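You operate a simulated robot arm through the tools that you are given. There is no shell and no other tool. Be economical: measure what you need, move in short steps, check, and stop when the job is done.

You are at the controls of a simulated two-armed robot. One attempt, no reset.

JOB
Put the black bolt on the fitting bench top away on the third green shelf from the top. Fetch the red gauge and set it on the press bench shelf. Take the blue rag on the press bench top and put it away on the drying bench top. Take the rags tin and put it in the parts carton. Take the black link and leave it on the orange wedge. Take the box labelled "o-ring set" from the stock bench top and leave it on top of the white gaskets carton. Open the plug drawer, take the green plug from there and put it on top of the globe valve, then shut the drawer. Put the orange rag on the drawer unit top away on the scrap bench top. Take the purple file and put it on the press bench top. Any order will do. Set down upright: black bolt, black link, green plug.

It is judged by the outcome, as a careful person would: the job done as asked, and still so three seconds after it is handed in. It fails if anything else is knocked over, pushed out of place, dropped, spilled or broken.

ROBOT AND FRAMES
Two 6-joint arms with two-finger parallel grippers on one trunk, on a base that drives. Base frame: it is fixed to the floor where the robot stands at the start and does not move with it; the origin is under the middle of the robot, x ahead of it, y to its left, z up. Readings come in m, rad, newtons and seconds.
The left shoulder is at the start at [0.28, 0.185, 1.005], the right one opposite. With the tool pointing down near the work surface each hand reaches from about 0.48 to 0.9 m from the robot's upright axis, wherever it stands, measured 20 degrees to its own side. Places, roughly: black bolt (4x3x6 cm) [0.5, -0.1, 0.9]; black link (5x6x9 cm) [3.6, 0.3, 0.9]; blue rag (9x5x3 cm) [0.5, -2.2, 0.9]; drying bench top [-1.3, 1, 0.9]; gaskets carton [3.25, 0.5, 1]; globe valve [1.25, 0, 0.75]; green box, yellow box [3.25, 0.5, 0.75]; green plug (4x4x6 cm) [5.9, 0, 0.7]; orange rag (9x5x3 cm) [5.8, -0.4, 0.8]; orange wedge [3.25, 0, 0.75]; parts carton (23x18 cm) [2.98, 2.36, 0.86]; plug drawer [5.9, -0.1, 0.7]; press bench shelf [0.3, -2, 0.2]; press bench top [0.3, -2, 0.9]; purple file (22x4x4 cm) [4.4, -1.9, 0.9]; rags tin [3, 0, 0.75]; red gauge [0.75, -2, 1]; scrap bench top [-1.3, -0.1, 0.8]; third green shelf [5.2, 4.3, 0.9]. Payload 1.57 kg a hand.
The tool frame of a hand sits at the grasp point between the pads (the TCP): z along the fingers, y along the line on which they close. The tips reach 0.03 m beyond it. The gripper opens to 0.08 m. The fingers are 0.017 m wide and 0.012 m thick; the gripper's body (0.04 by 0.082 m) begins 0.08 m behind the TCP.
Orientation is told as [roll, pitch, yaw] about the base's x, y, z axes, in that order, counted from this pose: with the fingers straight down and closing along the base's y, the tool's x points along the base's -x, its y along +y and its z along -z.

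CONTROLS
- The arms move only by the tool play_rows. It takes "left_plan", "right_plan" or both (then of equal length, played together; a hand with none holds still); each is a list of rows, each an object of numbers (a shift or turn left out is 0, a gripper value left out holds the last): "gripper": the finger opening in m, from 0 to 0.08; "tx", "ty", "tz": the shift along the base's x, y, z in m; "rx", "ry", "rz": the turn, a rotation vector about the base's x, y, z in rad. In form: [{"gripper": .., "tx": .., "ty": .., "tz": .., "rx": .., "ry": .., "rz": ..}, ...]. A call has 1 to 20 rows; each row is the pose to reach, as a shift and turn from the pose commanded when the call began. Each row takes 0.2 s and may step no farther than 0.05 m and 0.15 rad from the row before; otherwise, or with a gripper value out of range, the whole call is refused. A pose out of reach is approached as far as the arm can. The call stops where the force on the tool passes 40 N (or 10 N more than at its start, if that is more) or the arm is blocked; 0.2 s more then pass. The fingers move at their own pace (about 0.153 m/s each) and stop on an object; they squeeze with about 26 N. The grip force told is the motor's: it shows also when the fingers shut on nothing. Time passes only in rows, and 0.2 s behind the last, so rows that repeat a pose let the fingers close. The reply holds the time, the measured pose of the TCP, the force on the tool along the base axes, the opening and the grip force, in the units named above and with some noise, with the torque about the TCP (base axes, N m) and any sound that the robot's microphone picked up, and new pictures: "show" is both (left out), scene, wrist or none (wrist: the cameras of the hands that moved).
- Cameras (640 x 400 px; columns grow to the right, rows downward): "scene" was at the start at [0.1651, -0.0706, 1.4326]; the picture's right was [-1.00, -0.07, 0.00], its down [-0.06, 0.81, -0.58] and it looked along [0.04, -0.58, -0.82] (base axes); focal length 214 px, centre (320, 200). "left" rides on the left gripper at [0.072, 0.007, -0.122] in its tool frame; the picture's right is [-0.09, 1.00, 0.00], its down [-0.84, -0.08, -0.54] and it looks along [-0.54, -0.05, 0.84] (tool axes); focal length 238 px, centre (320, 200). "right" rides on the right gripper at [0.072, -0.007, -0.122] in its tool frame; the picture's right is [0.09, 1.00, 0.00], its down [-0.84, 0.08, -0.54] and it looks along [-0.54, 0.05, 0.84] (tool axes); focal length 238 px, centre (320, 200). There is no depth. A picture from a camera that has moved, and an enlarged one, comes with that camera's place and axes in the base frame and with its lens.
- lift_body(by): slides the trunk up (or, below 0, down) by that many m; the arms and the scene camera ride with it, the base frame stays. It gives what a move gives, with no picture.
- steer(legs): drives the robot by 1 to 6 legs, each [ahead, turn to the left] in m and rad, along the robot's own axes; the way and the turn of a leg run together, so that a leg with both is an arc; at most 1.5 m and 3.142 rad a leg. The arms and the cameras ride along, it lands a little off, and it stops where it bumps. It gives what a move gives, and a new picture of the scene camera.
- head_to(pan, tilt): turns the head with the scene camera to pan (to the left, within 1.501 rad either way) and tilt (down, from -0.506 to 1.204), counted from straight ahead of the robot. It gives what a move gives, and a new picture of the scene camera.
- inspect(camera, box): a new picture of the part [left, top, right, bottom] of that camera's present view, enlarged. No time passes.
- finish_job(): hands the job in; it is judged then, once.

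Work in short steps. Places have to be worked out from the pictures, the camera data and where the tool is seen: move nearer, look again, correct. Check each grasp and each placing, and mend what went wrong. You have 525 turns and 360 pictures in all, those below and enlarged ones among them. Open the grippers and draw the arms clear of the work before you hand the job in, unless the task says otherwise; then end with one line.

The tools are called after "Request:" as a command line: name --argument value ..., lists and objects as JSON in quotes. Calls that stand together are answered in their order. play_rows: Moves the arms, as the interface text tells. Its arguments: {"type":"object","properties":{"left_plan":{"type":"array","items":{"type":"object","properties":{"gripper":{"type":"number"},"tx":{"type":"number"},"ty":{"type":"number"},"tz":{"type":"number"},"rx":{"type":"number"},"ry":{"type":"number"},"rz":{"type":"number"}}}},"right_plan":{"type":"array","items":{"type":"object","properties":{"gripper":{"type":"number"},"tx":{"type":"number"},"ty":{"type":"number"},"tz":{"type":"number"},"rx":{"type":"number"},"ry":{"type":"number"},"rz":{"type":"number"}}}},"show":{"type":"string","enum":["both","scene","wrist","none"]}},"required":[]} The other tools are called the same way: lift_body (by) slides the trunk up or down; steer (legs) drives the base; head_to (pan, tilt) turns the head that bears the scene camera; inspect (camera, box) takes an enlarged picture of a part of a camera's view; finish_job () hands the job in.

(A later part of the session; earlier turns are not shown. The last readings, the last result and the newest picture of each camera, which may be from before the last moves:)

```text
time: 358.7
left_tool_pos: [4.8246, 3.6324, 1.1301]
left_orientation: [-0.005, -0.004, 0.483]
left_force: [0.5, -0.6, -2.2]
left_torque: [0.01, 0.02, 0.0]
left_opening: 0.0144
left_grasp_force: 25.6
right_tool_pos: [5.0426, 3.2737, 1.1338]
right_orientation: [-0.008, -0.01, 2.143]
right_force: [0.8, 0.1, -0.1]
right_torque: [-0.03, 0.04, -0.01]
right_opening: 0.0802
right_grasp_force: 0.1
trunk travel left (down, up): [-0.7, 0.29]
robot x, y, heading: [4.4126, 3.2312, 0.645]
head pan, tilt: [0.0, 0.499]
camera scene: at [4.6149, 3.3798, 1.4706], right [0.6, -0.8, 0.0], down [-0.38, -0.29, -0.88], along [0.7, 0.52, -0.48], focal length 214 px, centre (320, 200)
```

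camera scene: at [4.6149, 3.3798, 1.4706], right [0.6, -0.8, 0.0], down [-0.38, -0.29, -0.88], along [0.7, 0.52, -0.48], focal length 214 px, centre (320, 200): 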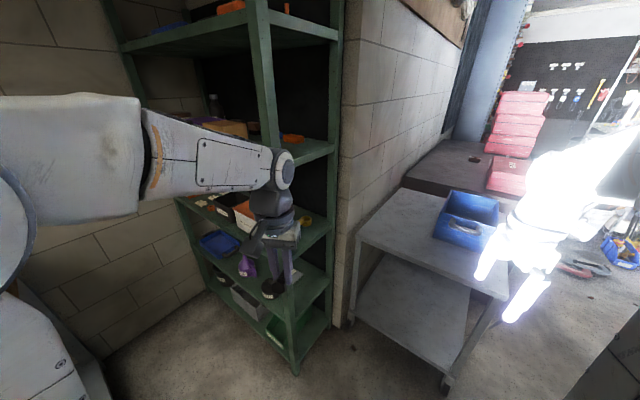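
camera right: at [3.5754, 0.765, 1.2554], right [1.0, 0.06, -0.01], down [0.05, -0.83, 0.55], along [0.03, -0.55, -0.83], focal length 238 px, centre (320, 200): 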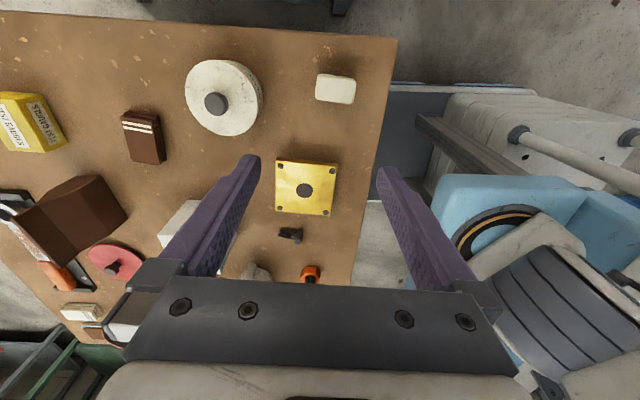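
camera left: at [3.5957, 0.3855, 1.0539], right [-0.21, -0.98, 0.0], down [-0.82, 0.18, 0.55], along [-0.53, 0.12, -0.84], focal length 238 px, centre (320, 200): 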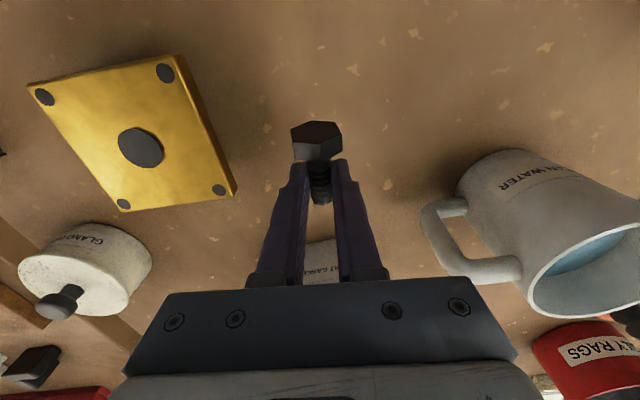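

The left arm blocks the view. I rotate left a bit so the shelf appears on the free right side.

Request:
steer --legs '[[0, 0.6]]'

Request:
inspect --camera "scene" --box '[300, 60, 520, 300]'

```text
time: 360.7
left_tool_pos: [4.5293, 3.7938, 1.1308]
left_orientation: [-0.005, -0.004, 1.075]
left_force: [0.1, 0.4, -1.0]
left_torque: [0.02, -0.02, 0.03]
left_opening: 0.0143
left_grasp_force: 25.7
right_tool_pos: [4.9103, 3.6164, 1.1332]
right_orientation: [-0.007, -0.01, 2.734]
right_force: [0.0, 0.2, 0.2]
right_torque: [-0.01, 0.01, -0.02]
right_opening: 0.0798
right_grasp_force: 0.1
trunk travel left (down, up): [-0.7, 0.29]
robot x, y, heading: [4.4125, 3.2273, 1.235]
head pan, tilt: [0.0, 0.499]
camera scene: at [4.4965, 3.4667, 1.4705], right [0.94, -0.33, 0.0], down [-0.16, -0.45, -0.88], along [0.29, 0.83, -0.48], focal length 214 px, centre (320, 200)
```

scene: 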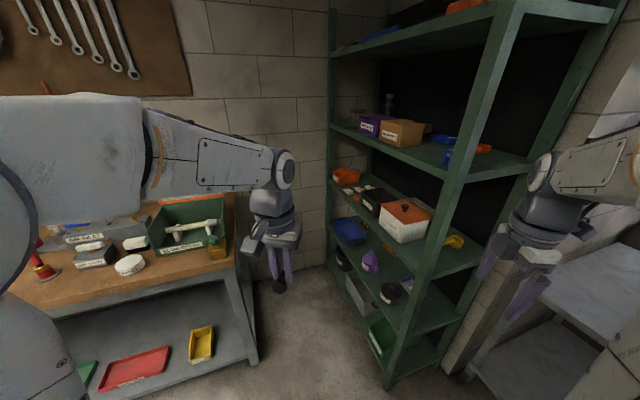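

```text
1.67 times, centred on (410, 180) of scene
camera zoom: at [4.4965, 3.4667, 1.4705], right [0.94, -0.33, 0.0], down [-0.16, -0.45, -0.88], along [0.29, 0.83, -0.48], focal length 358 px, centre (170, 233)
```

zoom: 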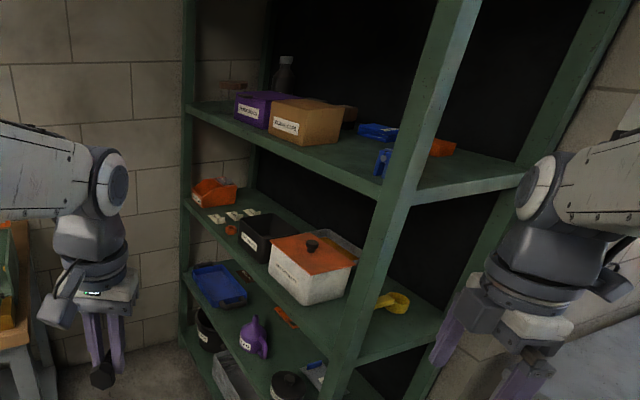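

There is free room at the shelf's near end, around (5.09, 3.945), between the post and the white box. I reposition to about (4.25, 3.5) with heading 0.3 by backing in.

Request:
steer --legs '[[0, -2.27], [-0.315, 0], [0, 1.335]]'

```text
time: 371.5
left_tool_pos: [4.7748, 3.7456, 1.1294]
left_orientation: [-0.004, -0.004, 0.138]
left_force: [0.1, -0.2, -2.0]
left_torque: [0.02, -0.03, -0.05]
left_opening: 0.0142
left_grasp_force: 25.4
right_tool_pos: [4.8596, 3.3338, 1.1328]
right_orientation: [-0.009, -0.01, 1.796]
right_force: [-0.6, -0.3, 0.3]
right_torque: [0.05, 0.02, 0.01]
right_opening: 0.0798
right_grasp_force: 0.0
trunk travel left (down, up): [-0.7, 0.29]
robot x, y, heading: [4.2535, 3.5036, 0.296]
head pan, tilt: [0.0, 0.499]
camera scene: at [4.492, 3.5799, 1.4705], right [0.29, -0.96, 0.0], down [-0.46, -0.14, -0.88], along [0.84, 0.26, -0.48], focal length 214 px, centre (320, 200)
```

scene: 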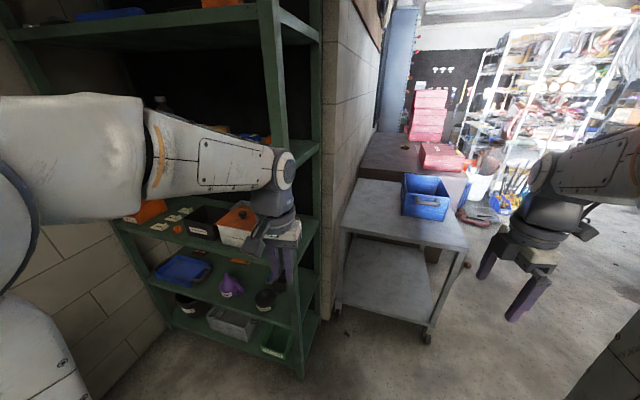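

I back up 0.12 for arm room, then level the hand's yaw and move it to the entry line y ≈ 3.945.

Request:
steer --legs '[[-0.12, 0]]'

Request:
play_rows --left_plan '[{"tx": 0.02, "ty": 0.03, "tz": -0.01, "rz": -0.07}, {"tx": 0.05, "ty": 0.06, "tz": -0.02, "rz": -0.138}, {"tx": 0.08, "ty": 0.09, "tz": -0.03, "rz": -0.138}, {"tx": 0.11, "ty": 0.12, "tz": -0.03, "rz": -0.138}, {"tx": 0.14, "ty": 0.15, "tz": -0.03, "rz": -0.138}, {"tx": 0.17, "ty": 0.18, "tz": -0.03, "rz": -0.138}, {"tx": 0.19, "ty": 0.21, "tz": -0.03, "rz": -0.138}]' --show "scene"

```text
time: 372.8
left_tool_pos: [4.6596, 3.7097, 1.1301]
left_orientation: [-0.005, -0.003, 0.139]
left_force: [0.2, -0.2, -1.6]
left_torque: [-0.04, 0.02, -0.01]
left_opening: 0.0142
left_grasp_force: 25.8
right_tool_pos: [4.7444, 3.2982, 1.1321]
right_orientation: [-0.006, -0.01, 1.798]
right_force: [-0.6, -0.2, 0.0]
right_torque: [-0.03, 0.01, 0.02]
right_opening: 0.0797
right_grasp_force: 0.0
trunk travel left (down, up): [-0.7, 0.29]
robot x, y, heading: [4.1372, 3.4666, 0.295]
head pan, tilt: [0.0, 0.499]
camera scene: at [4.3769, 3.5444, 1.4704], right [0.29, -0.96, 0.0], down [-0.46, -0.14, -0.88], along [0.84, 0.26, -0.48], focal length 214 px, centre (320, 200)
```

scene: 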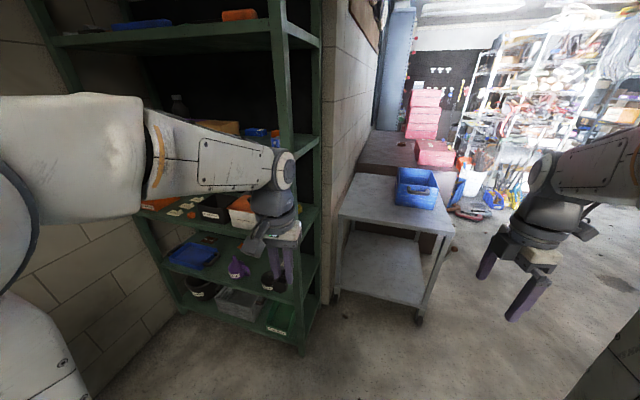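

```text
time: 374.4
left_tool_pos: [4.8467, 3.9197, 1.1]
left_orientation: [-0.006, -0.002, -0.002]
left_force: [0.3, -0.1, -2.0]
left_torque: [0.03, -0.04, 0.04]
left_opening: 0.0141
left_grasp_force: 26.1
right_tool_pos: [4.744, 3.2971, 1.1329]
right_orientation: [-0.009, -0.01, 1.798]
right_force: [0.7, -0.8, -0.1]
right_torque: [0.0, 0.0, -0.01]
right_opening: 0.0803
right_grasp_force: 0.1
trunk travel left (down, up): [-0.7, 0.29]
robot x, y, heading: [4.1333, 3.4666, 0.298]
head pan, tilt: [0.0, 0.499]
camera scene: at [4.3764, 3.5442, 1.4705], right [0.29, -0.96, 0.0], down [-0.46, -0.14, -0.88], along [0.84, 0.26, -0.48], focal length 214 px, centre (320, 200)
```

scene: 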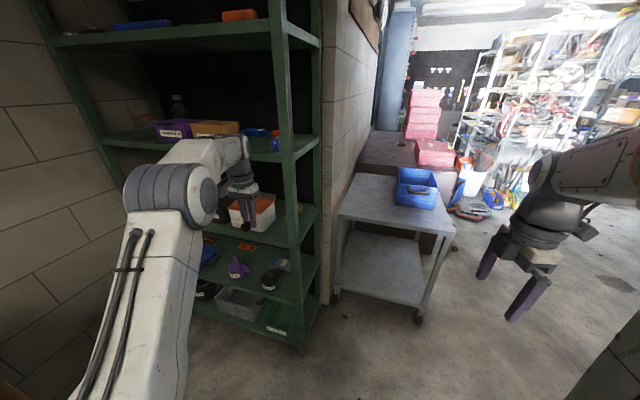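

I now pitch the hand to horizontal, fingers pointing east into the shelf.

Request:
play_rows --left_plan '[{"ry": -0.14}, {"ry": -0.28}, {"ry": -0.42}, {"ry": -0.56, "tz": -0.01}, {"ry": -0.7, "tz": -0.02}, {"ry": -0.84, "tz": -0.03}, {"ry": -0.98, "tz": -0.04}, {"ry": -1.12, "tz": -0.05}, {"ry": -1.26, "tz": -0.06}, {"ry": -1.4, "tz": -0.07}, {"ry": -1.5, "tz": -0.08}, {"ry": -1.56, "tz": -0.09}]' --show "both"

```text
time: 377.0
left_tool_pos: [4.8608, 3.9362, 1.0244]
left_orientation: [-0.829, -1.556, 0.818]
left_force: [-0.5, -0.1, -1.9]
left_torque: [0.0, 0.05, -0.01]
left_opening: 0.0142
left_grasp_force: 26.1
left hand out of reach, approached as far as the arm can: row 11, 12
right_tool_pos: [4.7435, 3.299, 1.1332]
right_orientation: [-0.008, -0.011, 1.797]
right_force: [-0.5, 0.3, 0.1]
right_torque: [-0.03, -0.01, 0.01]
right_opening: 0.08
right_grasp_force: 0.1
trunk travel left (down, up): [-0.7, 0.29]
robot x, y, heading: [4.1398, 3.4683, 0.292]
head pan, tilt: [0.0, 0.499]
camera scene: at [4.3763, 3.5443, 1.4706], right [0.29, -0.96, 0.0], down [-0.46, -0.14, -0.88], along [0.84, 0.26, -0.48], focal length 214 px, centre (320, 200)
camera left: at [4.7392, 3.9423, 0.9528], right [0.01, 1.0, 0.08], down [-0.53, -0.06, 0.84], along [0.85, -0.05, 0.53], focal length 238 px, centre (320, 200)
```

scene: 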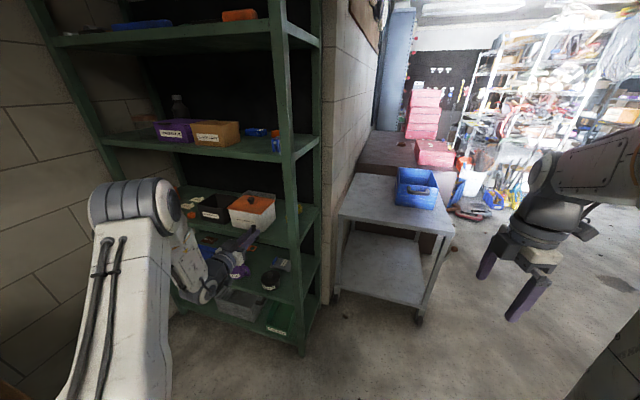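
left: 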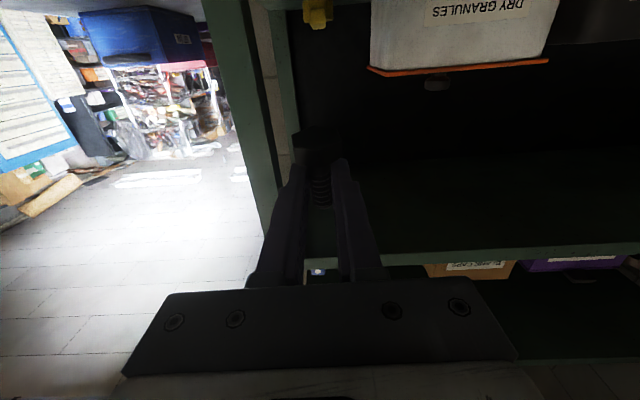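

The hand is horizontal with the bolt's head down. The gap runs y 3.873–4.0 and I am at 3.936. I advance 0.13 m and re-check.

Request:
play_rows --left_plan '[{"tx": 0.04}, {"tx": 0.08}, {"tx": 0.12}, {"tx": 0.14}]' --show "both"

```text
time: 378.0
left_tool_pos: [5.0036, 3.9346, 1.0264]
left_orientation: [0.002, -1.561, -0.005]
left_force: [-0.8, -0.3, -1.7]
left_torque: [0.01, 0.0, -0.01]
left_opening: 0.0144
left_grasp_force: 26.0
right_tool_pos: [4.7436, 3.2982, 1.1331]
right_orientation: [-0.008, -0.011, 1.8]
right_force: [0.5, -0.3, 0.6]
right_torque: [-0.07, 0.02, 0.01]
right_opening: 0.08
right_grasp_force: 0.0
trunk travel left (down, up): [-0.7, 0.29]
robot x, y, heading: [4.134, 3.4692, 0.299]
head pan, tilt: [0.0, 0.499]
camera scene: at [4.3764, 3.5443, 1.4705], right [0.29, -0.96, 0.0], down [-0.46, -0.14, -0.88], along [0.84, 0.26, -0.48], focal length 214 px, centre (320, 200)
camera left: at [4.8818, 3.9415, 0.9554], right [0.01, 1.0, 0.09], down [-0.54, -0.07, 0.84], along [0.84, -0.05, 0.53], focal length 238 px, centre (320, 200)
```

scene: 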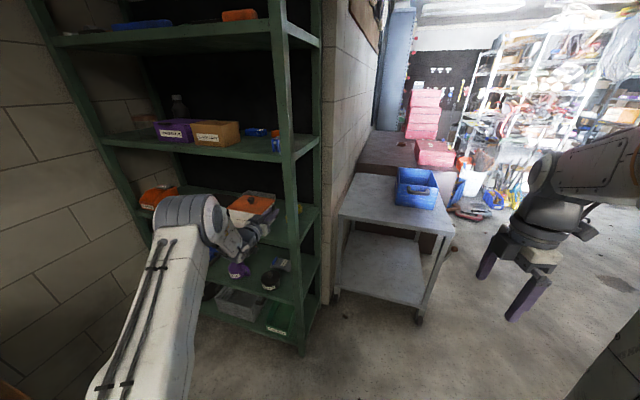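
left: 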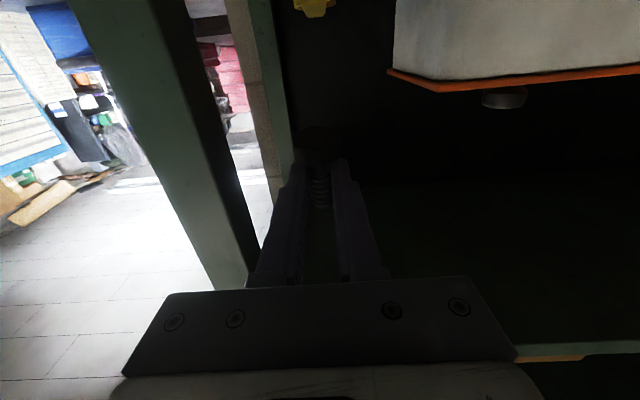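

Clear on both sides. I advance 6 cm more and lower to 0.94.

Request:
play_rows --left_plan '[{"tx": 0.02, "tz": -0.02}, {"tx": 0.04, "tz": -0.04}, {"tx": 0.055, "tz": -0.06}, {"tx": 0.062, "tz": -0.08}]' --show "both"

```text
time: 379.0
left_tool_pos: [5.0656, 3.9332, 0.9435]
left_orientation: [0.025, -1.563, -0.029]
left_force: [0.0, 0.1, -1.0]
left_torque: [0.01, 0.02, 0.02]
left_opening: 0.0143
left_grasp_force: 26.2
right_tool_pos: [4.7448, 3.2981, 1.133]
right_orientation: [-0.009, -0.011, 1.797]
right_force: [0.1, 0.5, -0.4]
right_torque: [0.0, 0.0, -0.03]
right_opening: 0.08
right_grasp_force: 0.1
trunk travel left (down, up): [-0.7, 0.29]
robot x, y, heading: [4.1356, 3.4697, 0.3]
head pan, tilt: [0.0, 0.499]
camera scene: at [4.3764, 3.5443, 1.4706], right [0.29, -0.96, 0.0], down [-0.46, -0.14, -0.88], along [0.84, 0.26, -0.48], focal length 214 px, centre (320, 200)
camera left: at [4.9429, 3.9398, 0.8735], right [0.01, 1.0, 0.09], down [-0.54, -0.08, 0.84], along [0.84, -0.05, 0.53], focal length 238 px, centre (320, 200)
```

scene: 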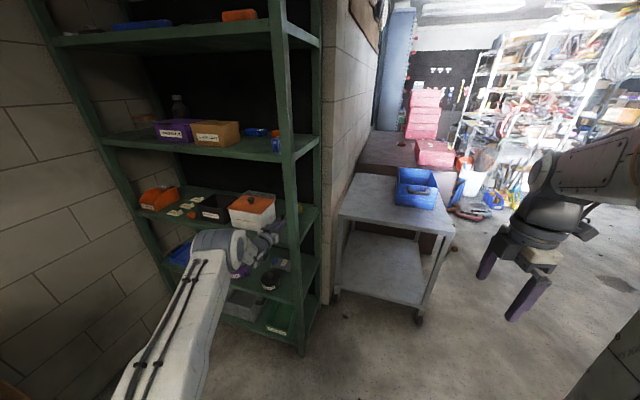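
left: 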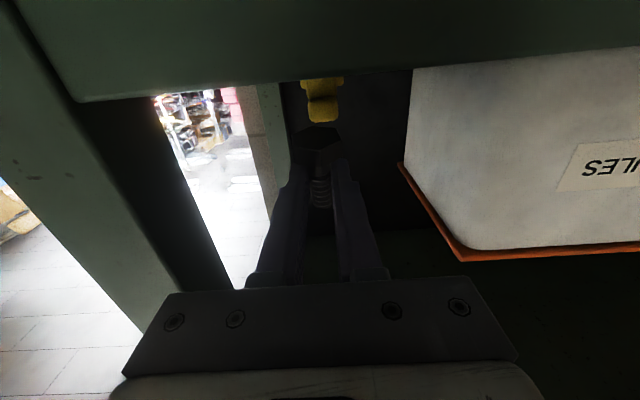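

I lower in small steps to contact.

Request:
play_rows --left_plan '[{"tz": -0.006}, {"tz": -0.012}, {"tz": -0.016}, {"tz": -0.02}, {"tz": -0.024}, {"tz": -0.028}, {"tz": -0.032}, {"tz": -0.036}, {"tz": -0.04}, {"tz": -0.044}]' --show "wrist"

```text
time: 381.2
left_tool_pos: [5.0653, 3.9352, 0.9062]
left_orientation: [2.382, -1.565, -2.386]
left_force: [0.9, -4.7, 14.3]
left_torque: [-0.11, 0.6, -1.15]
left_opening: 0.0137
left_grasp_force: 24.3
right_tool_pos: [4.7431, 3.2977, 1.1339]
right_orientation: [-0.008, -0.01, 1.797]
right_force: [-0.3, 0.9, 0.4]
right_torque: [-0.02, -0.02, 0.01]
right_opening: 0.0802
right_grasp_force: 0.1
trunk travel left (down, up): [-0.7, 0.29]
robot x, y, heading: [4.1356, 3.4673, 0.295]
head pan, tilt: [0.0, 0.499]
camera left: at [4.9442, 3.9422, 0.834], right [0.0, 1.0, 0.1], down [-0.55, -0.08, 0.83], along [0.84, -0.06, 0.54], focal length 238 px, centre (320, 200)
```

left: 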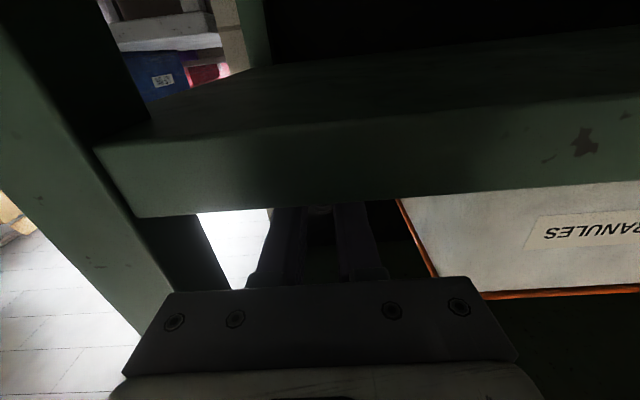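

Contact at z 0.906. I check from the scene camera before releasing.

Request:
inspect --camera "scene" --box '[200, 170, 320, 260]'

```text
4.44 times, centred on (260, 215) of scene
camera zoom: at [4.3753, 3.5438, 1.4711], right [0.29, -0.96, 0.0], down [-0.46, -0.14, -0.88], along [0.84, 0.26, -0.48], focal length 953 px, centre (587, 133)
```

zoom: 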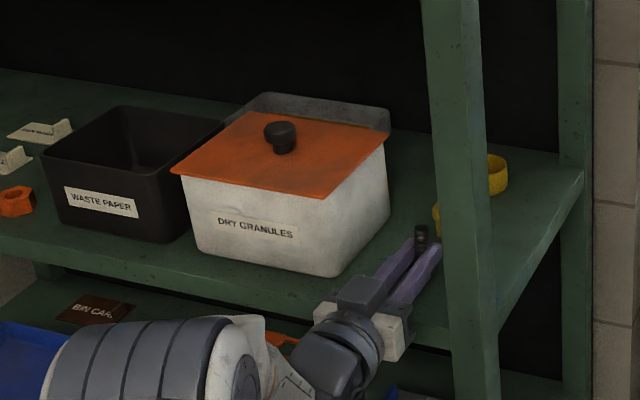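

The bolt looks upright. I rise 1 mm, open to 40 mm and retract straight back.

Request:
play_rows --left_plan '[{"tz": 0.001}, {"tz": 0.001, "gripper": 0.025}, {"tz": 0.001, "gripper": 0.04}, {"tz": 0.001, "gripper": 0.04}, {"tz": 0.001, "tx": -0.02}, {"tz": 0.002, "tx": -0.05}, {"tz": 0.004, "tx": -0.09}, {"tz": 0.01, "tx": -0.13}]' --show "both"

Request:
inspect --camera "scene" --box '[220, 180, 320, 255]'

```text
time: 383.0
left_tool_pos: [4.9366, 3.9411, 0.912]
left_orientation: [-0.761, -1.557, 0.75]
left_force: [0.4, -1.2, 0.2]
left_torque: [0.0, 0.0, 0.0]
left_opening: 0.0402
left_grasp_force: 0.0
left hand out of reach, approached as far as the arm can: row 8
right_tool_pos: [4.744, 3.2974, 1.1324]
right_orientation: [-0.008, -0.01, 1.797]
right_force: [-0.7, 0.2, -0.1]
right_torque: [0.0, 0.03, 0.01]
right_opening: 0.08
right_grasp_force: 0.0
trunk travel left (down, up): [-0.7, 0.29]
robot x, y, heading: [4.1375, 3.4689, 0.296]
head pan, tilt: [0.0, 0.499]
camera scene: at [4.3766, 3.5442, 1.4705], right [0.29, -0.96, 0.0], down [-0.46, -0.14, -0.88], along [0.84, 0.26, -0.48], focal length 214 px, centre (320, 200)
camera left: at [4.8155, 3.948, 0.8407], right [0.01, 1.0, 0.08], down [-0.54, -0.07, 0.84], along [0.84, -0.05, 0.53], focal length 238 px, centre (320, 200)
```

scene: 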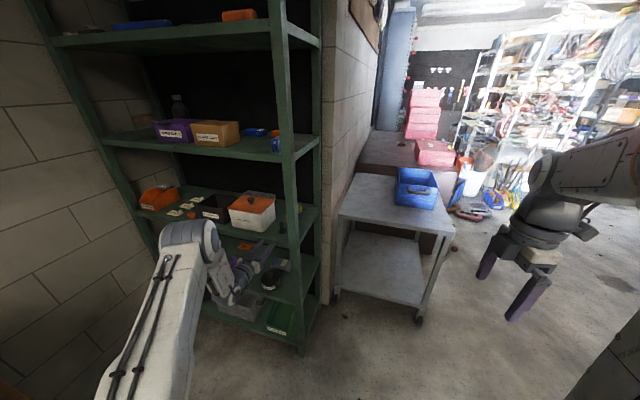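
left: 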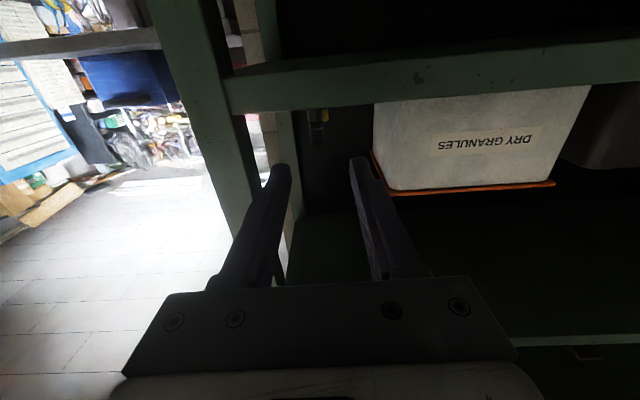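

```text
5.33 times, centred on (270, 218) of scene
camera zoom: at [4.3766, 3.5442, 1.4705], right [0.29, -0.96, 0.0], down [-0.46, -0.14, -0.88], along [0.84, 0.26, -0.48], focal length 1144 px, centre (587, 107)
```

zoom: 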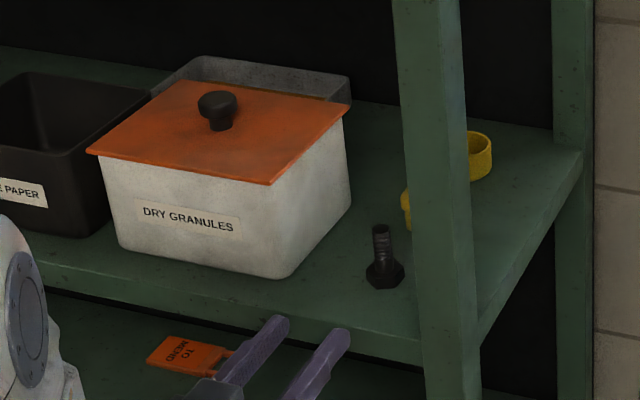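

The bolt stands upright on the third shelf. I back away, fold the left hand back down and turn to view the packing bench to the south-west.

Request:
steer --legs '[[-0.25, 0]]'

Request:
play_rows --left_plan '[{"tz": 0.03, "ry": 0.1}, {"tz": 0.06, "ry": 0.24}, {"tz": 0.09, "ry": 0.38}, {"tz": 0.12, "ry": 0.52}, {"tz": 0.15, "ry": 0.66}, {"tz": 0.18, "ry": 0.8}, {"tz": 0.2, "ry": 0.94}, {"tz": 0.22, "ry": 1.08}, {"tz": 0.24, "ry": 1.22}, {"tz": 0.26, "ry": 1.36}, {"tz": 0.26, "ry": 1.5}, {"tz": 0.26, "ry": 1.56}]' --show "none"

Request:
steer --legs '[[0, -2.4]]'

```text
time: 384.8
left_tool_pos: [4.7082, 3.8643, 0.9102]
left_orientation: [-0.751, -1.557, 0.734]
left_force: [1.2, 0.2, -0.6]
left_torque: [0.02, 0.0, 0.03]
left_opening: 0.0402
left_grasp_force: 0.1
right_tool_pos: [4.5109, 3.2228, 1.1331]
right_orientation: [-0.008, -0.011, 1.789]
right_force: [0.5, 0.0, -0.4]
right_torque: [0.01, -0.03, -0.01]
right_opening: 0.08
right_grasp_force: 0.0
trunk travel left (down, up): [-0.7, 0.29]
robot x, y, heading: [3.903, 3.3998, 0.293]
head pan, tilt: [0.0, 0.499]
camera scene: at [4.1445, 3.4718, 1.4705], right [0.29, -0.96, 0.0], down [-0.46, -0.14, -0.88], along [0.84, 0.25, -0.48], focal length 214 px, centre (320, 200)
```

scene: 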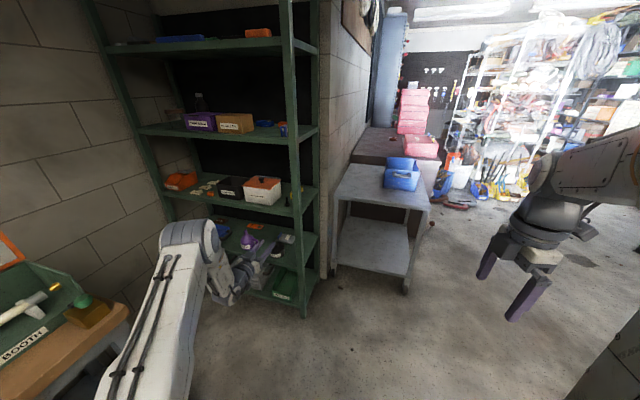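

```text
time: 387.4
left_tool_pos: [4.6522, 3.8435, 1.1514]
left_orientation: [-0.017, -0.031, 0.009]
left_force: [0.5, -0.2, -0.2]
left_torque: [0.03, -0.02, -0.01]
left_opening: 0.0399
left_grasp_force: 0.0
left hand out of reach, approached as far as the arm can: row 10, 11, 12
right_tool_pos: [4.5097, 3.2236, 1.1326]
right_orientation: [-0.008, -0.01, 1.79]
right_force: [-0.2, 0.1, 0.7]
right_torque: [0.01, -0.03, -0.01]
right_opening: 0.08
right_grasp_force: 0.1
trunk travel left (down, up): [-0.7, 0.29]
robot x, y, heading: [3.9039, 3.4009, 0.291]
head pan, tilt: [0.0, 0.499]
```

```text
time: 393.6
left_tool_pos: [3.5975, 2.5815, 1.1494]
left_orientation: [-0.015, -0.031, -2.457]
left_force: [0.3, -0.8, -0.4]
left_torque: [0.02, -0.01, 0.01]
left_opening: 0.04
left_grasp_force: 0.0
right_tool_pos: [3.3211, 3.1548, 1.1334]
right_orientation: [-0.009, -0.01, -0.676]
right_force: [0.3, -0.1, -0.1]
right_torque: [-0.01, 0.01, -0.02]
right_opening: 0.08
right_grasp_force: 0.2
trunk travel left (down, up): [-0.7, 0.29]
robot x, y, heading: [3.9051, 3.3967, -2.173]
head pan, tilt: [0.0, 0.499]
camera scene: at [3.7612, 3.1929, 1.4705], right [-0.82, 0.57, 0.0], down [0.27, 0.39, -0.88], along [-0.5, -0.72, -0.48], focal length 214 px, centre (320, 200)
```

scene: 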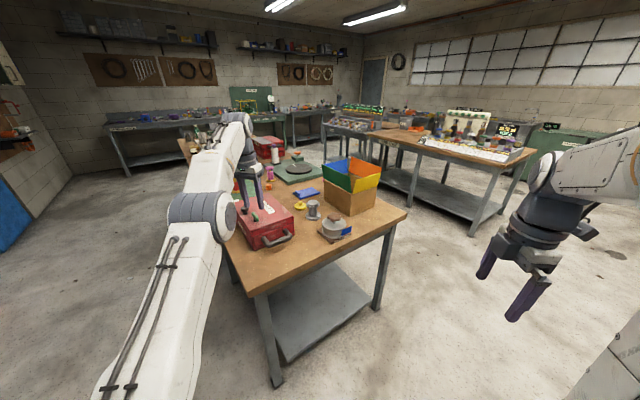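

The parts carton (coloured flaps) is visible at the north-west end of the packing bench. I retract the left arm, then drive round to the south side of the stock bench for the tin.

Request:
play_rows --left_plan '[{"tz": 0.03}, {"tz": 0.05, "tx": 0.02, "ty": 0.03}, {"tz": 0.05, "tx": 0.045, "ty": 0.065}, {"tz": 0.05, "tx": 0.07, "ty": 0.1}, {"tz": 0.05, "tx": 0.095, "ty": 0.14}, {"tz": 0.05, "tx": 0.12, "ty": 0.175}, {"tz": 0.05, "tx": 0.145, "ty": 0.21}, {"tz": 0.05, "tx": 0.17, "ty": 0.245}]' --show "none"

Request:
steer --legs '[[0, 1.17], [0.8, 0], [0, -0.57], [1.5, 0], [1.5, 0], [0.4, 0]]'

```text
time: 395.4
left_tool_pos: [3.7683, 2.8257, 1.1993]
left_orientation: [-0.018, -0.031, -2.457]
left_force: [-0.5, -0.5, -0.2]
left_torque: [0.03, -0.02, 0.01]
left_opening: 0.0401
left_grasp_force: 0.0
left hand out of reach, approached as far as the arm can: row 1
right_tool_pos: [3.3215, 3.155, 1.133]
right_orientation: [-0.009, -0.011, -0.673]
right_force: [0.7, -0.7, 0.5]
right_torque: [0.02, 0.02, 0.0]
right_opening: 0.0801
right_grasp_force: 0.1
trunk travel left (down, up): [-0.7, 0.29]
robot x, y, heading: [3.9014, 3.3991, -2.175]
head pan, tilt: [0.0, 0.499]
```

```text
time: 420.8
left_tool_pos: [4.6913, -1.2818, 1.201]
left_orientation: [-0.018, -0.03, -1.822]
left_force: [-0.1, 0.4, 0.4]
left_torque: [-0.02, 0.0, -0.03]
left_opening: 0.04
left_grasp_force: 0.0
right_tool_pos: [4.1358, -1.2811, 1.1326]
right_orientation: [-0.009, -0.01, -0.04]
right_force: [0.6, 0.5, 0.3]
right_torque: [0.01, 0.02, -0.02]
right_opening: 0.0803
right_grasp_force: 0.1
trunk travel left (down, up): [-0.7, 0.29]
robot x, y, heading: [4.4616, -0.7404, -1.536]
head pan, tilt: [0.0, 0.499]
camera scene: at [4.4689, -0.9893, 1.4706], right [-1.0, -0.03, 0.0], down [-0.02, 0.48, -0.88], along [0.03, -0.88, -0.48], focal length 214 px, centre (320, 200)
```

scene: 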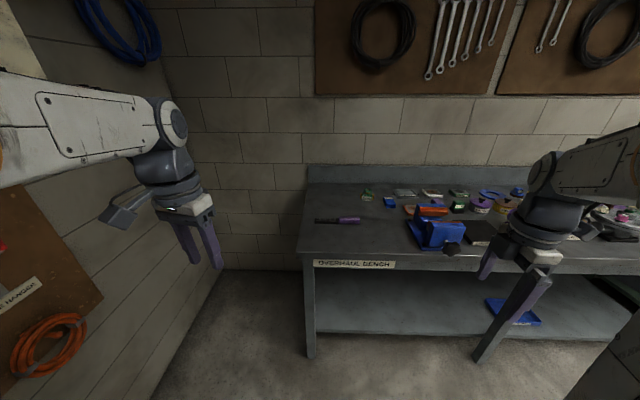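

I'm right in front of the overhaul bench with the purple file. I'll take the file now with the right hand (already yawed to close along y), so I drive up closer.

Request:
steer --legs '[[0.42, -0.03]]'

Request:
head_to --pan 0 --tilt 0.9

Request:
inspect --camera "scene" --box '[220, 100, 460, 250]'

```text
time: 423.4
left_tool_pos: [4.6873, -1.7107, 1.2011]
left_orientation: [-0.017, -0.033, -1.846]
left_force: [-0.4, 0.4, 1.0]
left_torque: [0.02, 0.04, -0.01]
left_opening: 0.0399
left_grasp_force: 0.0
right_tool_pos: [4.1308, -1.6971, 1.1326]
right_orientation: [-0.01, -0.011, -0.067]
right_force: [-0.3, 0.7, -0.2]
right_torque: [-0.02, -0.03, -0.02]
right_opening: 0.0799
right_grasp_force: 0.1
trunk travel left (down, up): [-0.7, 0.29]
robot x, y, heading: [4.4709, -1.1629, -1.563]
head pan, tilt: [0.0, 0.499]
camera scene: at [4.471, -1.4135, 1.4706], right [-1.0, -0.01, 0.0], down [0.0, 0.48, -0.88], along [0.01, -0.88, -0.48], focal length 214 px, centre (320, 200)
```

scene: 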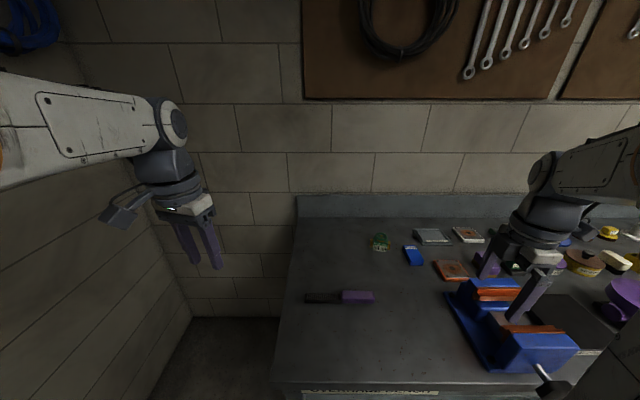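

```text
time: 424.3
left_tool_pos: [4.6875, -1.712, 1.2004]
left_orientation: [-0.017, -0.032, -1.846]
left_force: [-0.7, -0.2, 0.2]
left_torque: [-0.02, -0.02, 0.0]
left_opening: 0.04
left_grasp_force: 0.0
right_tool_pos: [4.1319, -1.6986, 1.1334]
right_orientation: [-0.008, -0.011, -0.065]
right_force: [0.2, 0.0, 0.5]
right_torque: [0.0, 0.03, 0.03]
right_opening: 0.0798
right_grasp_force: 0.0
trunk travel left (down, up): [-0.7, 0.29]
robot x, y, heading: [4.4671, -1.1662, -1.57]
head pan, tilt: [0.0, 0.901]
camera scene: at [4.4709, -1.3983, 1.4367], right [-1.0, -0.01, 0.0], down [-0.01, 0.78, -0.62], along [0.0, -0.62, -0.78], focal length 214 px, centre (320, 200)
```

scene: 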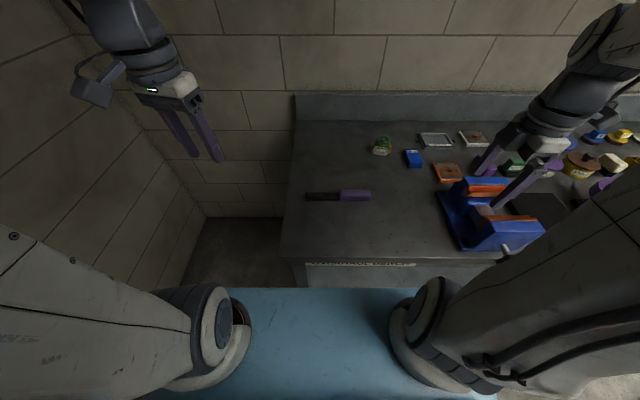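

```text
2.67 times, centred on (340, 175) of scene
camera zoom: at [4.4709, -1.3983, 1.4367], right [-1.0, -0.01, 0.0], down [-0.01, 0.78, -0.62], along [0.0, -0.62, -0.78], focal length 572 px, centre (267, 267)
```

zoom: 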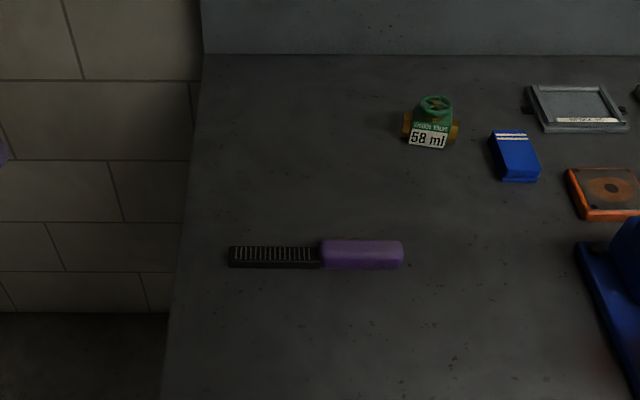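

The file lies along x from 4.303 to 4.518 at y ≈ -1.847. I bring the right hand over the handle near its joint (x 4.385).

Request:
play_rows --right_plan '[{"tx": 0.045, "rz": 0.03}, {"tx": 0.09, "rz": 0.065}, {"tx": 0.135, "ty": -0.02, "rz": 0.065}, {"tx": 0.175, "ty": -0.05, "rz": 0.065}, {"tx": 0.21, "ty": -0.08, "rz": 0.065}, {"tx": 0.24, "ty": -0.115, "rz": 0.065}, {"tx": 0.253, "ty": -0.148, "tz": -0.02, "rz": 0.065}, {"tx": 0.253, "ty": -0.148, "tz": -0.06, "rz": 0.065}, {"tx": 0.253, "ty": -0.148, "tz": -0.1, "rz": 0.065}, {"tx": 0.253, "ty": -0.148, "tz": -0.14, "rz": 0.065}]' --show "wrist"

```text
time: 426.5
left_tool_pos: [4.6874, -1.7123, 1.2006]
left_orientation: [-0.018, -0.03, -1.846]
left_force: [0.3, 1.0, 0.7]
left_torque: [-0.04, -0.01, -0.01]
left_opening: 0.0401
left_grasp_force: 0.0
right_tool_pos: [4.385, -1.8457, 0.9914]
right_orientation: [-0.01, -0.012, 0.0]
right_force: [0.3, 0.3, -0.5]
right_torque: [0.02, 0.04, -0.03]
right_opening: 0.0801
right_grasp_force: 0.0
trunk travel left (down, up): [-0.7, 0.29]
robot x, y, heading: [4.469, -1.1649, -1.567]
head pan, tilt: [0.0, 0.901]
camera right: at [4.3096, -1.8509, 1.1138], right [-0.09, 1.0, -0.01], down [0.83, 0.08, 0.55], along [0.55, 0.04, -0.83], focal length 238 px, centre (320, 200)
```

right: 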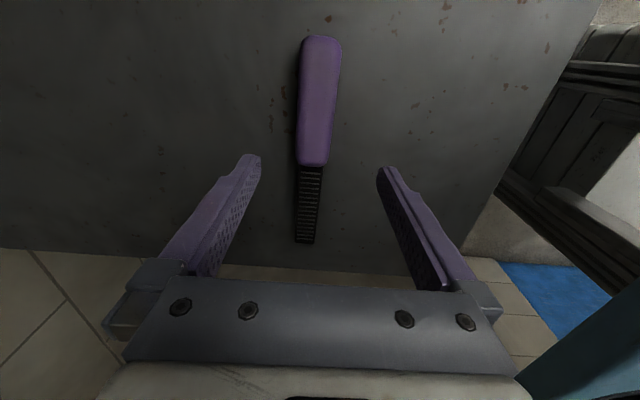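

Aligned. I descend to 0.917 and grip.

Request:
play_rows --right_plan '[{"tz": -0.03, "ty": 0.002}, {"tz": -0.055, "ty": 0.002}, {"tz": -0.068, "ty": 0.002}, {"tz": -0.074, "ty": 0.002}, {"tz": -0.074, "gripper": 0.04, "ty": 0.002}, {"tz": -0.074, "gripper": 0.0, "ty": 0.002}, {"tz": -0.074, "gripper": 0.0, "ty": 0.002}]' --show "wrist"

```text
time: 428.1
left_tool_pos: [4.6867, -1.7122, 1.1994]
left_orientation: [-0.018, -0.031, -1.846]
left_force: [0.0, -0.1, 0.3]
left_torque: [-0.01, 0.0, 0.01]
left_opening: 0.0402
left_grasp_force: 0.0
right_tool_pos: [4.3839, -1.8449, 0.9198]
right_orientation: [-0.008, -0.01, 0.0]
right_force: [0.1, 0.9, 1.0]
right_torque: [0.12, -0.25, -0.08]
right_opening: 0.0317
right_grasp_force: 26.2
trunk travel left (down, up): [-0.7, 0.29]
robot x, y, heading: [4.4712, -1.1633, -1.562]
head pan, tilt: [0.0, 0.901]
camera right: at [4.3082, -1.8506, 1.0426], right [-0.09, 1.0, -0.01], down [0.83, 0.08, 0.55], along [0.55, 0.04, -0.83], focal length 238 px, centre (320, 200)
```

right: 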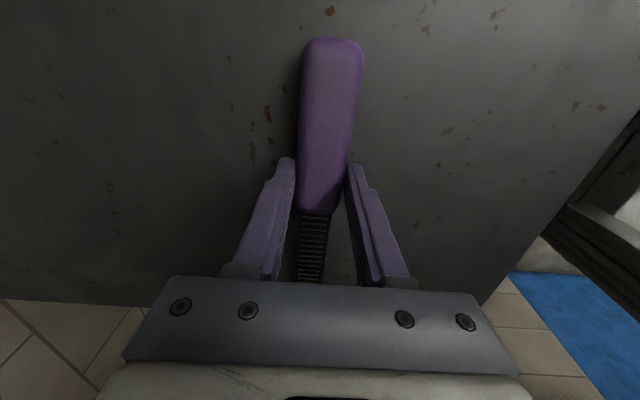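

It's gripped. I lift, retract and back off.

Request:
play_rows --right_plan '[{"tz": 0.03}, {"tz": 0.07}, {"tz": 0.11}, {"tz": 0.15}, {"tz": 0.19, "ty": 0.02}, {"tz": 0.2, "ty": 0.06}, {"tz": 0.2, "ty": 0.1}]' --show "wrist"

Request:
steer --legs '[[-0.35, 0]]'

```text
time: 429.7
left_tool_pos: [4.6863, -1.7117, 1.1994]
left_orientation: [-0.019, -0.03, -1.847]
left_force: [0.1, 0.1, 0.5]
left_torque: [0.0, 0.01, 0.04]
left_opening: 0.0404
left_grasp_force: 0.1
right_tool_pos: [4.386, -1.7457, 1.1179]
right_orientation: [-0.008, -0.01, 0.0]
right_force: [-0.6, 0.6, -2.9]
right_torque: [0.0, 0.02, -0.03]
right_opening: 0.0316
right_grasp_force: 26.5
trunk travel left (down, up): [-0.7, 0.29]
robot x, y, heading: [4.4676, -1.1619, -1.568]
head pan, tilt: [0.0, 0.901]
camera right: at [4.3111, -1.7518, 1.2403], right [-0.09, 1.0, -0.01], down [0.83, 0.08, 0.55], along [0.55, 0.04, -0.83], focal length 238 px, centre (320, 200)
```

right: 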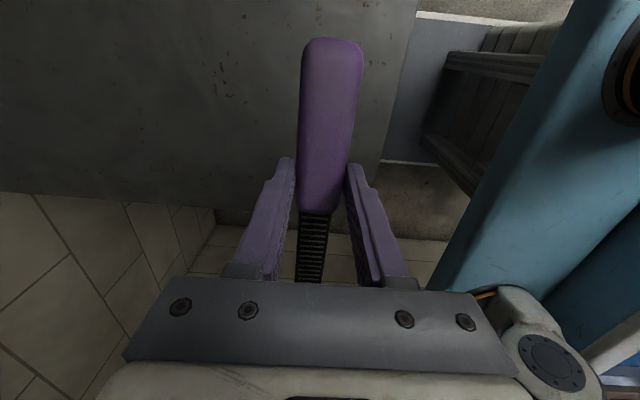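

```text
time: 432.0
left_tool_pos: [4.6806, -1.3567, 1.1988]
left_orientation: [-0.018, -0.032, -1.852]
left_force: [0.0, -0.1, 1.0]
left_torque: [-0.01, -0.02, 0.01]
left_opening: 0.04
left_grasp_force: 0.0
right_tool_pos: [4.3815, -1.3889, 1.1185]
right_orientation: [-0.01, -0.01, -0.006]
right_force: [-0.7, -0.9, -3.4]
right_torque: [0.01, 0.05, -0.03]
right_opening: 0.0316
right_grasp_force: 25.5
trunk travel left (down, up): [-0.7, 0.29]
robot x, y, heading: [4.466, -0.8081, -1.568]
head pan, tilt: [0.0, 0.901]
camera scene: at [4.468, -1.0421, 1.4366], right [-1.0, 0.0, 0.0], down [0.0, 0.78, -0.62], along [0.0, -0.62, -0.78], focal length 214 px, centre (320, 200)
```

scene: 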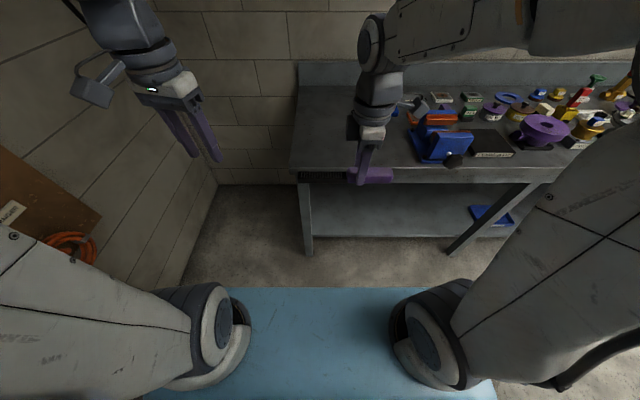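

The file is held. I drive west along the corridor to the press bench.

Request:
steer --legs '[[0, -1.575], [1.5, 0], [1.5, 0], [0.78, 0], [0, 1.57]]'

```text
time: 457.9
left_tool_pos: [0.901, -1.2363, 1.2002]
left_orientation: [-0.018, -0.033, -1.876]
left_force: [0.2, -0.4, -0.3]
left_torque: [-0.01, -0.05, 0.0]
left_opening: 0.0401
left_grasp_force: 0.0
right_tool_pos: [0.5983, -1.2626, 1.1178]
right_orientation: [-0.008, -0.01, -0.028]
right_force: [0.4, 0.0, -2.9]
right_torque: [-0.01, 0.06, 0.02]
right_opening: 0.0318
right_grasp_force: 26.0
trunk travel left (down, up): [-0.7, 0.29]
robot x, y, heading: [0.7039, -0.6818, -1.588]
head pan, tilt: [0.0, 0.901]
camera scene: at [0.6938, -0.9169, 1.4367], right [-1.0, 0.02, 0.0], down [0.02, 0.78, -0.62], along [-0.01, -0.62, -0.78], focal length 214 px, centre (320, 200)
```

scene: 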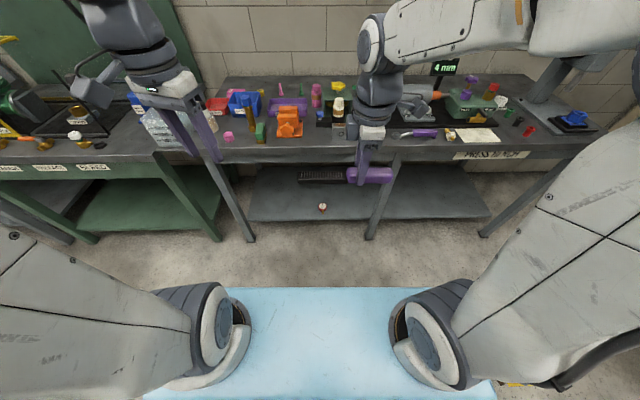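

I rotate the hand so the file points away from the robot (handle near), then approach the bench.

Request:
play_rows --right_plan '[{"rz": -0.13, "tz": 0.01}, {"rz": -0.26, "tz": 0.02}, {"rz": -0.39, "tz": 0.03}, {"rz": -0.52, "tz": 0.04}, {"rz": -0.65, "tz": 0.05}, {"rz": -0.78, "tz": 0.05}, {"rz": -0.91, "tz": 0.05}, {"rz": -1.04, "tz": 0.05}, {"rz": -1.17, "tz": 0.05}, {"rz": -1.3, "tz": 0.05}, {"rz": -1.43, "tz": 0.05}, {"rz": -1.54, "tz": 0.05}]' --show "none"

Request:
steer --legs '[[0.55, 0.018]]'

```text
time: 460.5
left_tool_pos: [0.9002, -1.2361, 1.2009]
left_orientation: [-0.018, -0.033, -1.874]
left_force: [-0.1, 0.1, 0.5]
left_torque: [0.03, -0.02, 0.0]
left_opening: 0.0402
left_grasp_force: 0.1
right_tool_pos: [0.5985, -1.2618, 1.1677]
right_orientation: [-0.009, -0.011, -1.571]
right_force: [0.3, -0.7, -3.1]
right_torque: [0.01, 0.03, -0.01]
right_opening: 0.0317
right_grasp_force: 25.8
trunk travel left (down, up): [-0.7, 0.29]
robot x, y, heading: [0.701, -0.6871, -1.589]
head pan, tilt: [0.0, 0.901]
```

```text
time: 463.7
left_tool_pos: [0.9168, -1.7735, 1.1996]
left_orientation: [-0.016, -0.033, -1.84]
left_force: [-1.5, 0.5, -0.1]
left_torque: [-0.04, -0.06, 0.0]
left_opening: 0.0398
left_grasp_force: 0.0
right_tool_pos: [0.6156, -1.8101, 1.1668]
right_orientation: [-0.01, -0.01, -1.536]
right_force: [-0.4, -0.7, -3.1]
right_torque: [0.03, 0.02, 0.03]
right_opening: 0.0314
right_grasp_force: 26.1
trunk travel left (down, up): [-0.7, 0.29]
robot x, y, heading: [0.6971, -1.2284, -1.557]
head pan, tilt: [0.0, 0.901]
camera scene: at [0.6988, -1.4623, 1.4367], right [-1.0, -0.01, 0.0], down [-0.01, 0.78, -0.62], along [0.01, -0.62, -0.78], focal length 214 px, centre (320, 200)
```

scene: 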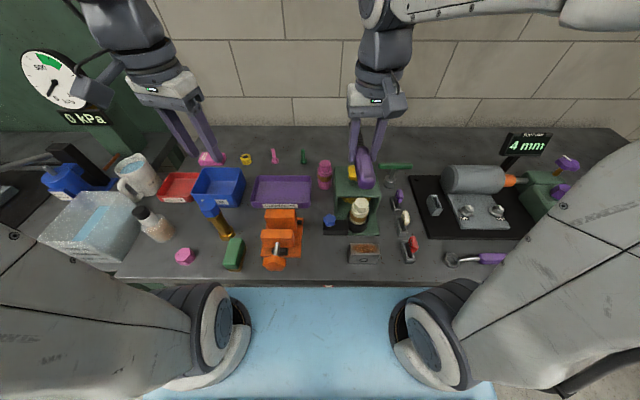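

I move over the free strip behind the green box at x ≈ 0.605.

Request:
play_rows --right_plan '[{"ty": -0.045, "tz": 0.0, "rz": -0.035}, {"ty": -0.09, "tz": -0.01, "tx": -0.005, "rz": -0.035}, {"ty": -0.135, "tz": -0.02, "tx": -0.01, "rz": -0.035}, {"ty": -0.18, "tz": -0.03, "tx": -0.012, "rz": -0.035}, {"ty": -0.22, "tz": -0.045, "tx": -0.012, "rz": -0.035}, {"ty": -0.255, "tz": -0.06, "tx": -0.012, "rz": -0.035}, {"ty": -0.27, "tz": -0.1, "tx": -0.012, "rz": -0.035}]' --show "both"

```text
time: 465.3
left_tool_pos: [0.9153, -1.7751, 1.1994]
left_orientation: [-0.018, -0.032, -1.841]
left_force: [0.2, 0.2, -0.5]
left_torque: [-0.03, -0.02, -0.01]
left_opening: 0.0401
left_grasp_force: 0.0
right_tool_pos: [0.603, -2.0797, 1.066]
right_orientation: [-0.01, -0.009, -1.57]
right_force: [0.2, 0.3, -3.4]
right_torque: [0.04, 0.0, -0.01]
right_opening: 0.0317
right_grasp_force: 25.8
trunk travel left (down, up): [-0.7, 0.29]
robot x, y, heading: [0.6992, -1.2288, -1.56]
head pan, tilt: [0.0, 0.901]
camera scene: at [0.6988, -1.4625, 1.4366], right [-1.0, -0.01, 0.0], down [-0.01, 0.78, -0.62], along [0.01, -0.62, -0.78], focal length 214 px, centre (320, 200)
camera right: at [0.5966, -2.0065, 1.1886], right [1.0, 0.09, -0.01], down [0.08, -0.83, 0.55], along [0.04, -0.55, -0.84], focal length 238 px, centre (320, 200)
```

scene: 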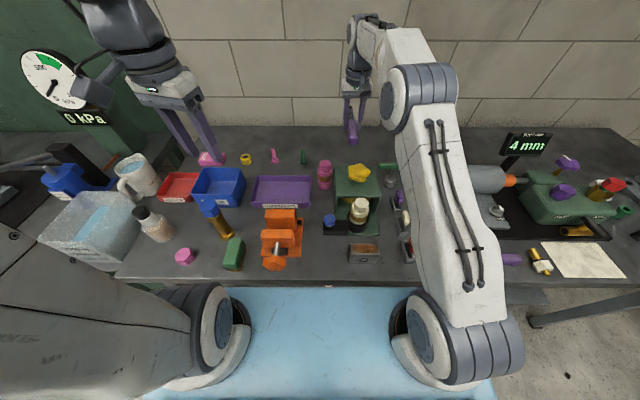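
right: 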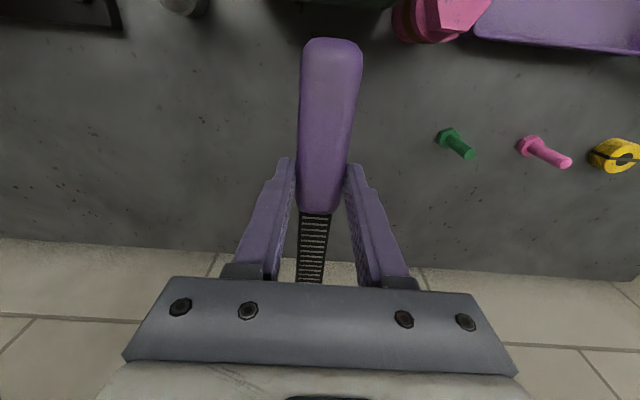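

Clear below. I descend to contact.

Request:
play_rows --right_plan '[{"ty": -0.015, "tz": -0.04}, {"ty": -0.022, "tz": -0.08}, {"ty": -0.022, "tz": -0.12}, {"ty": -0.022, "tz": -0.135}, {"ty": -0.022, "tz": -0.14}, {"ty": -0.022, "tz": -0.145}, {"ty": -0.022, "tz": -0.15}, {"ty": -0.022, "tz": -0.155}]' --show "wrist"

```text
time: 467.1
left_tool_pos: [0.9159, -1.7739, 1.2001]
left_orientation: [-0.017, -0.031, -1.844]
left_force: [-0.4, -0.4, -0.2]
left_torque: [0.01, 0.03, -0.01]
left_opening: 0.0398
left_grasp_force: 0.0
right_tool_pos: [0.6035, -2.1005, 0.9163]
right_orientation: [-0.007, -0.018, -1.57]
right_force: [-2.5, 1.6, 19.7]
right_torque: [0.07, -0.23, 0.06]
right_opening: 0.0317
right_grasp_force: 25.1
trunk travel left (down, up): [-0.7, 0.29]
robot x, y, heading: [0.6995, -1.2299, -1.563]
head pan, tilt: [0.0, 0.901]
camera right: at [0.5964, -2.0266, 1.0386], right [1.0, 0.09, -0.01], down [0.08, -0.83, 0.56], along [0.04, -0.55, -0.83], focal length 238 px, centre (320, 200)
```

right: 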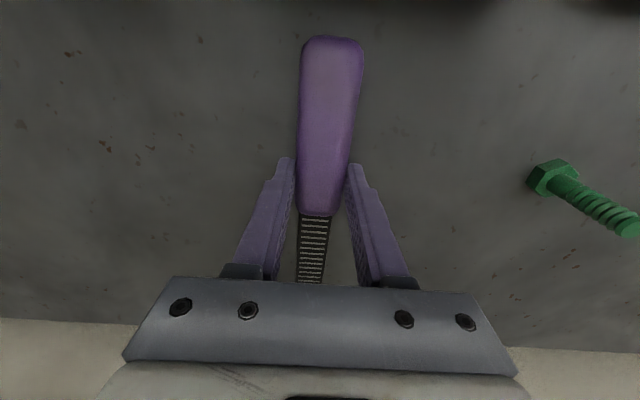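

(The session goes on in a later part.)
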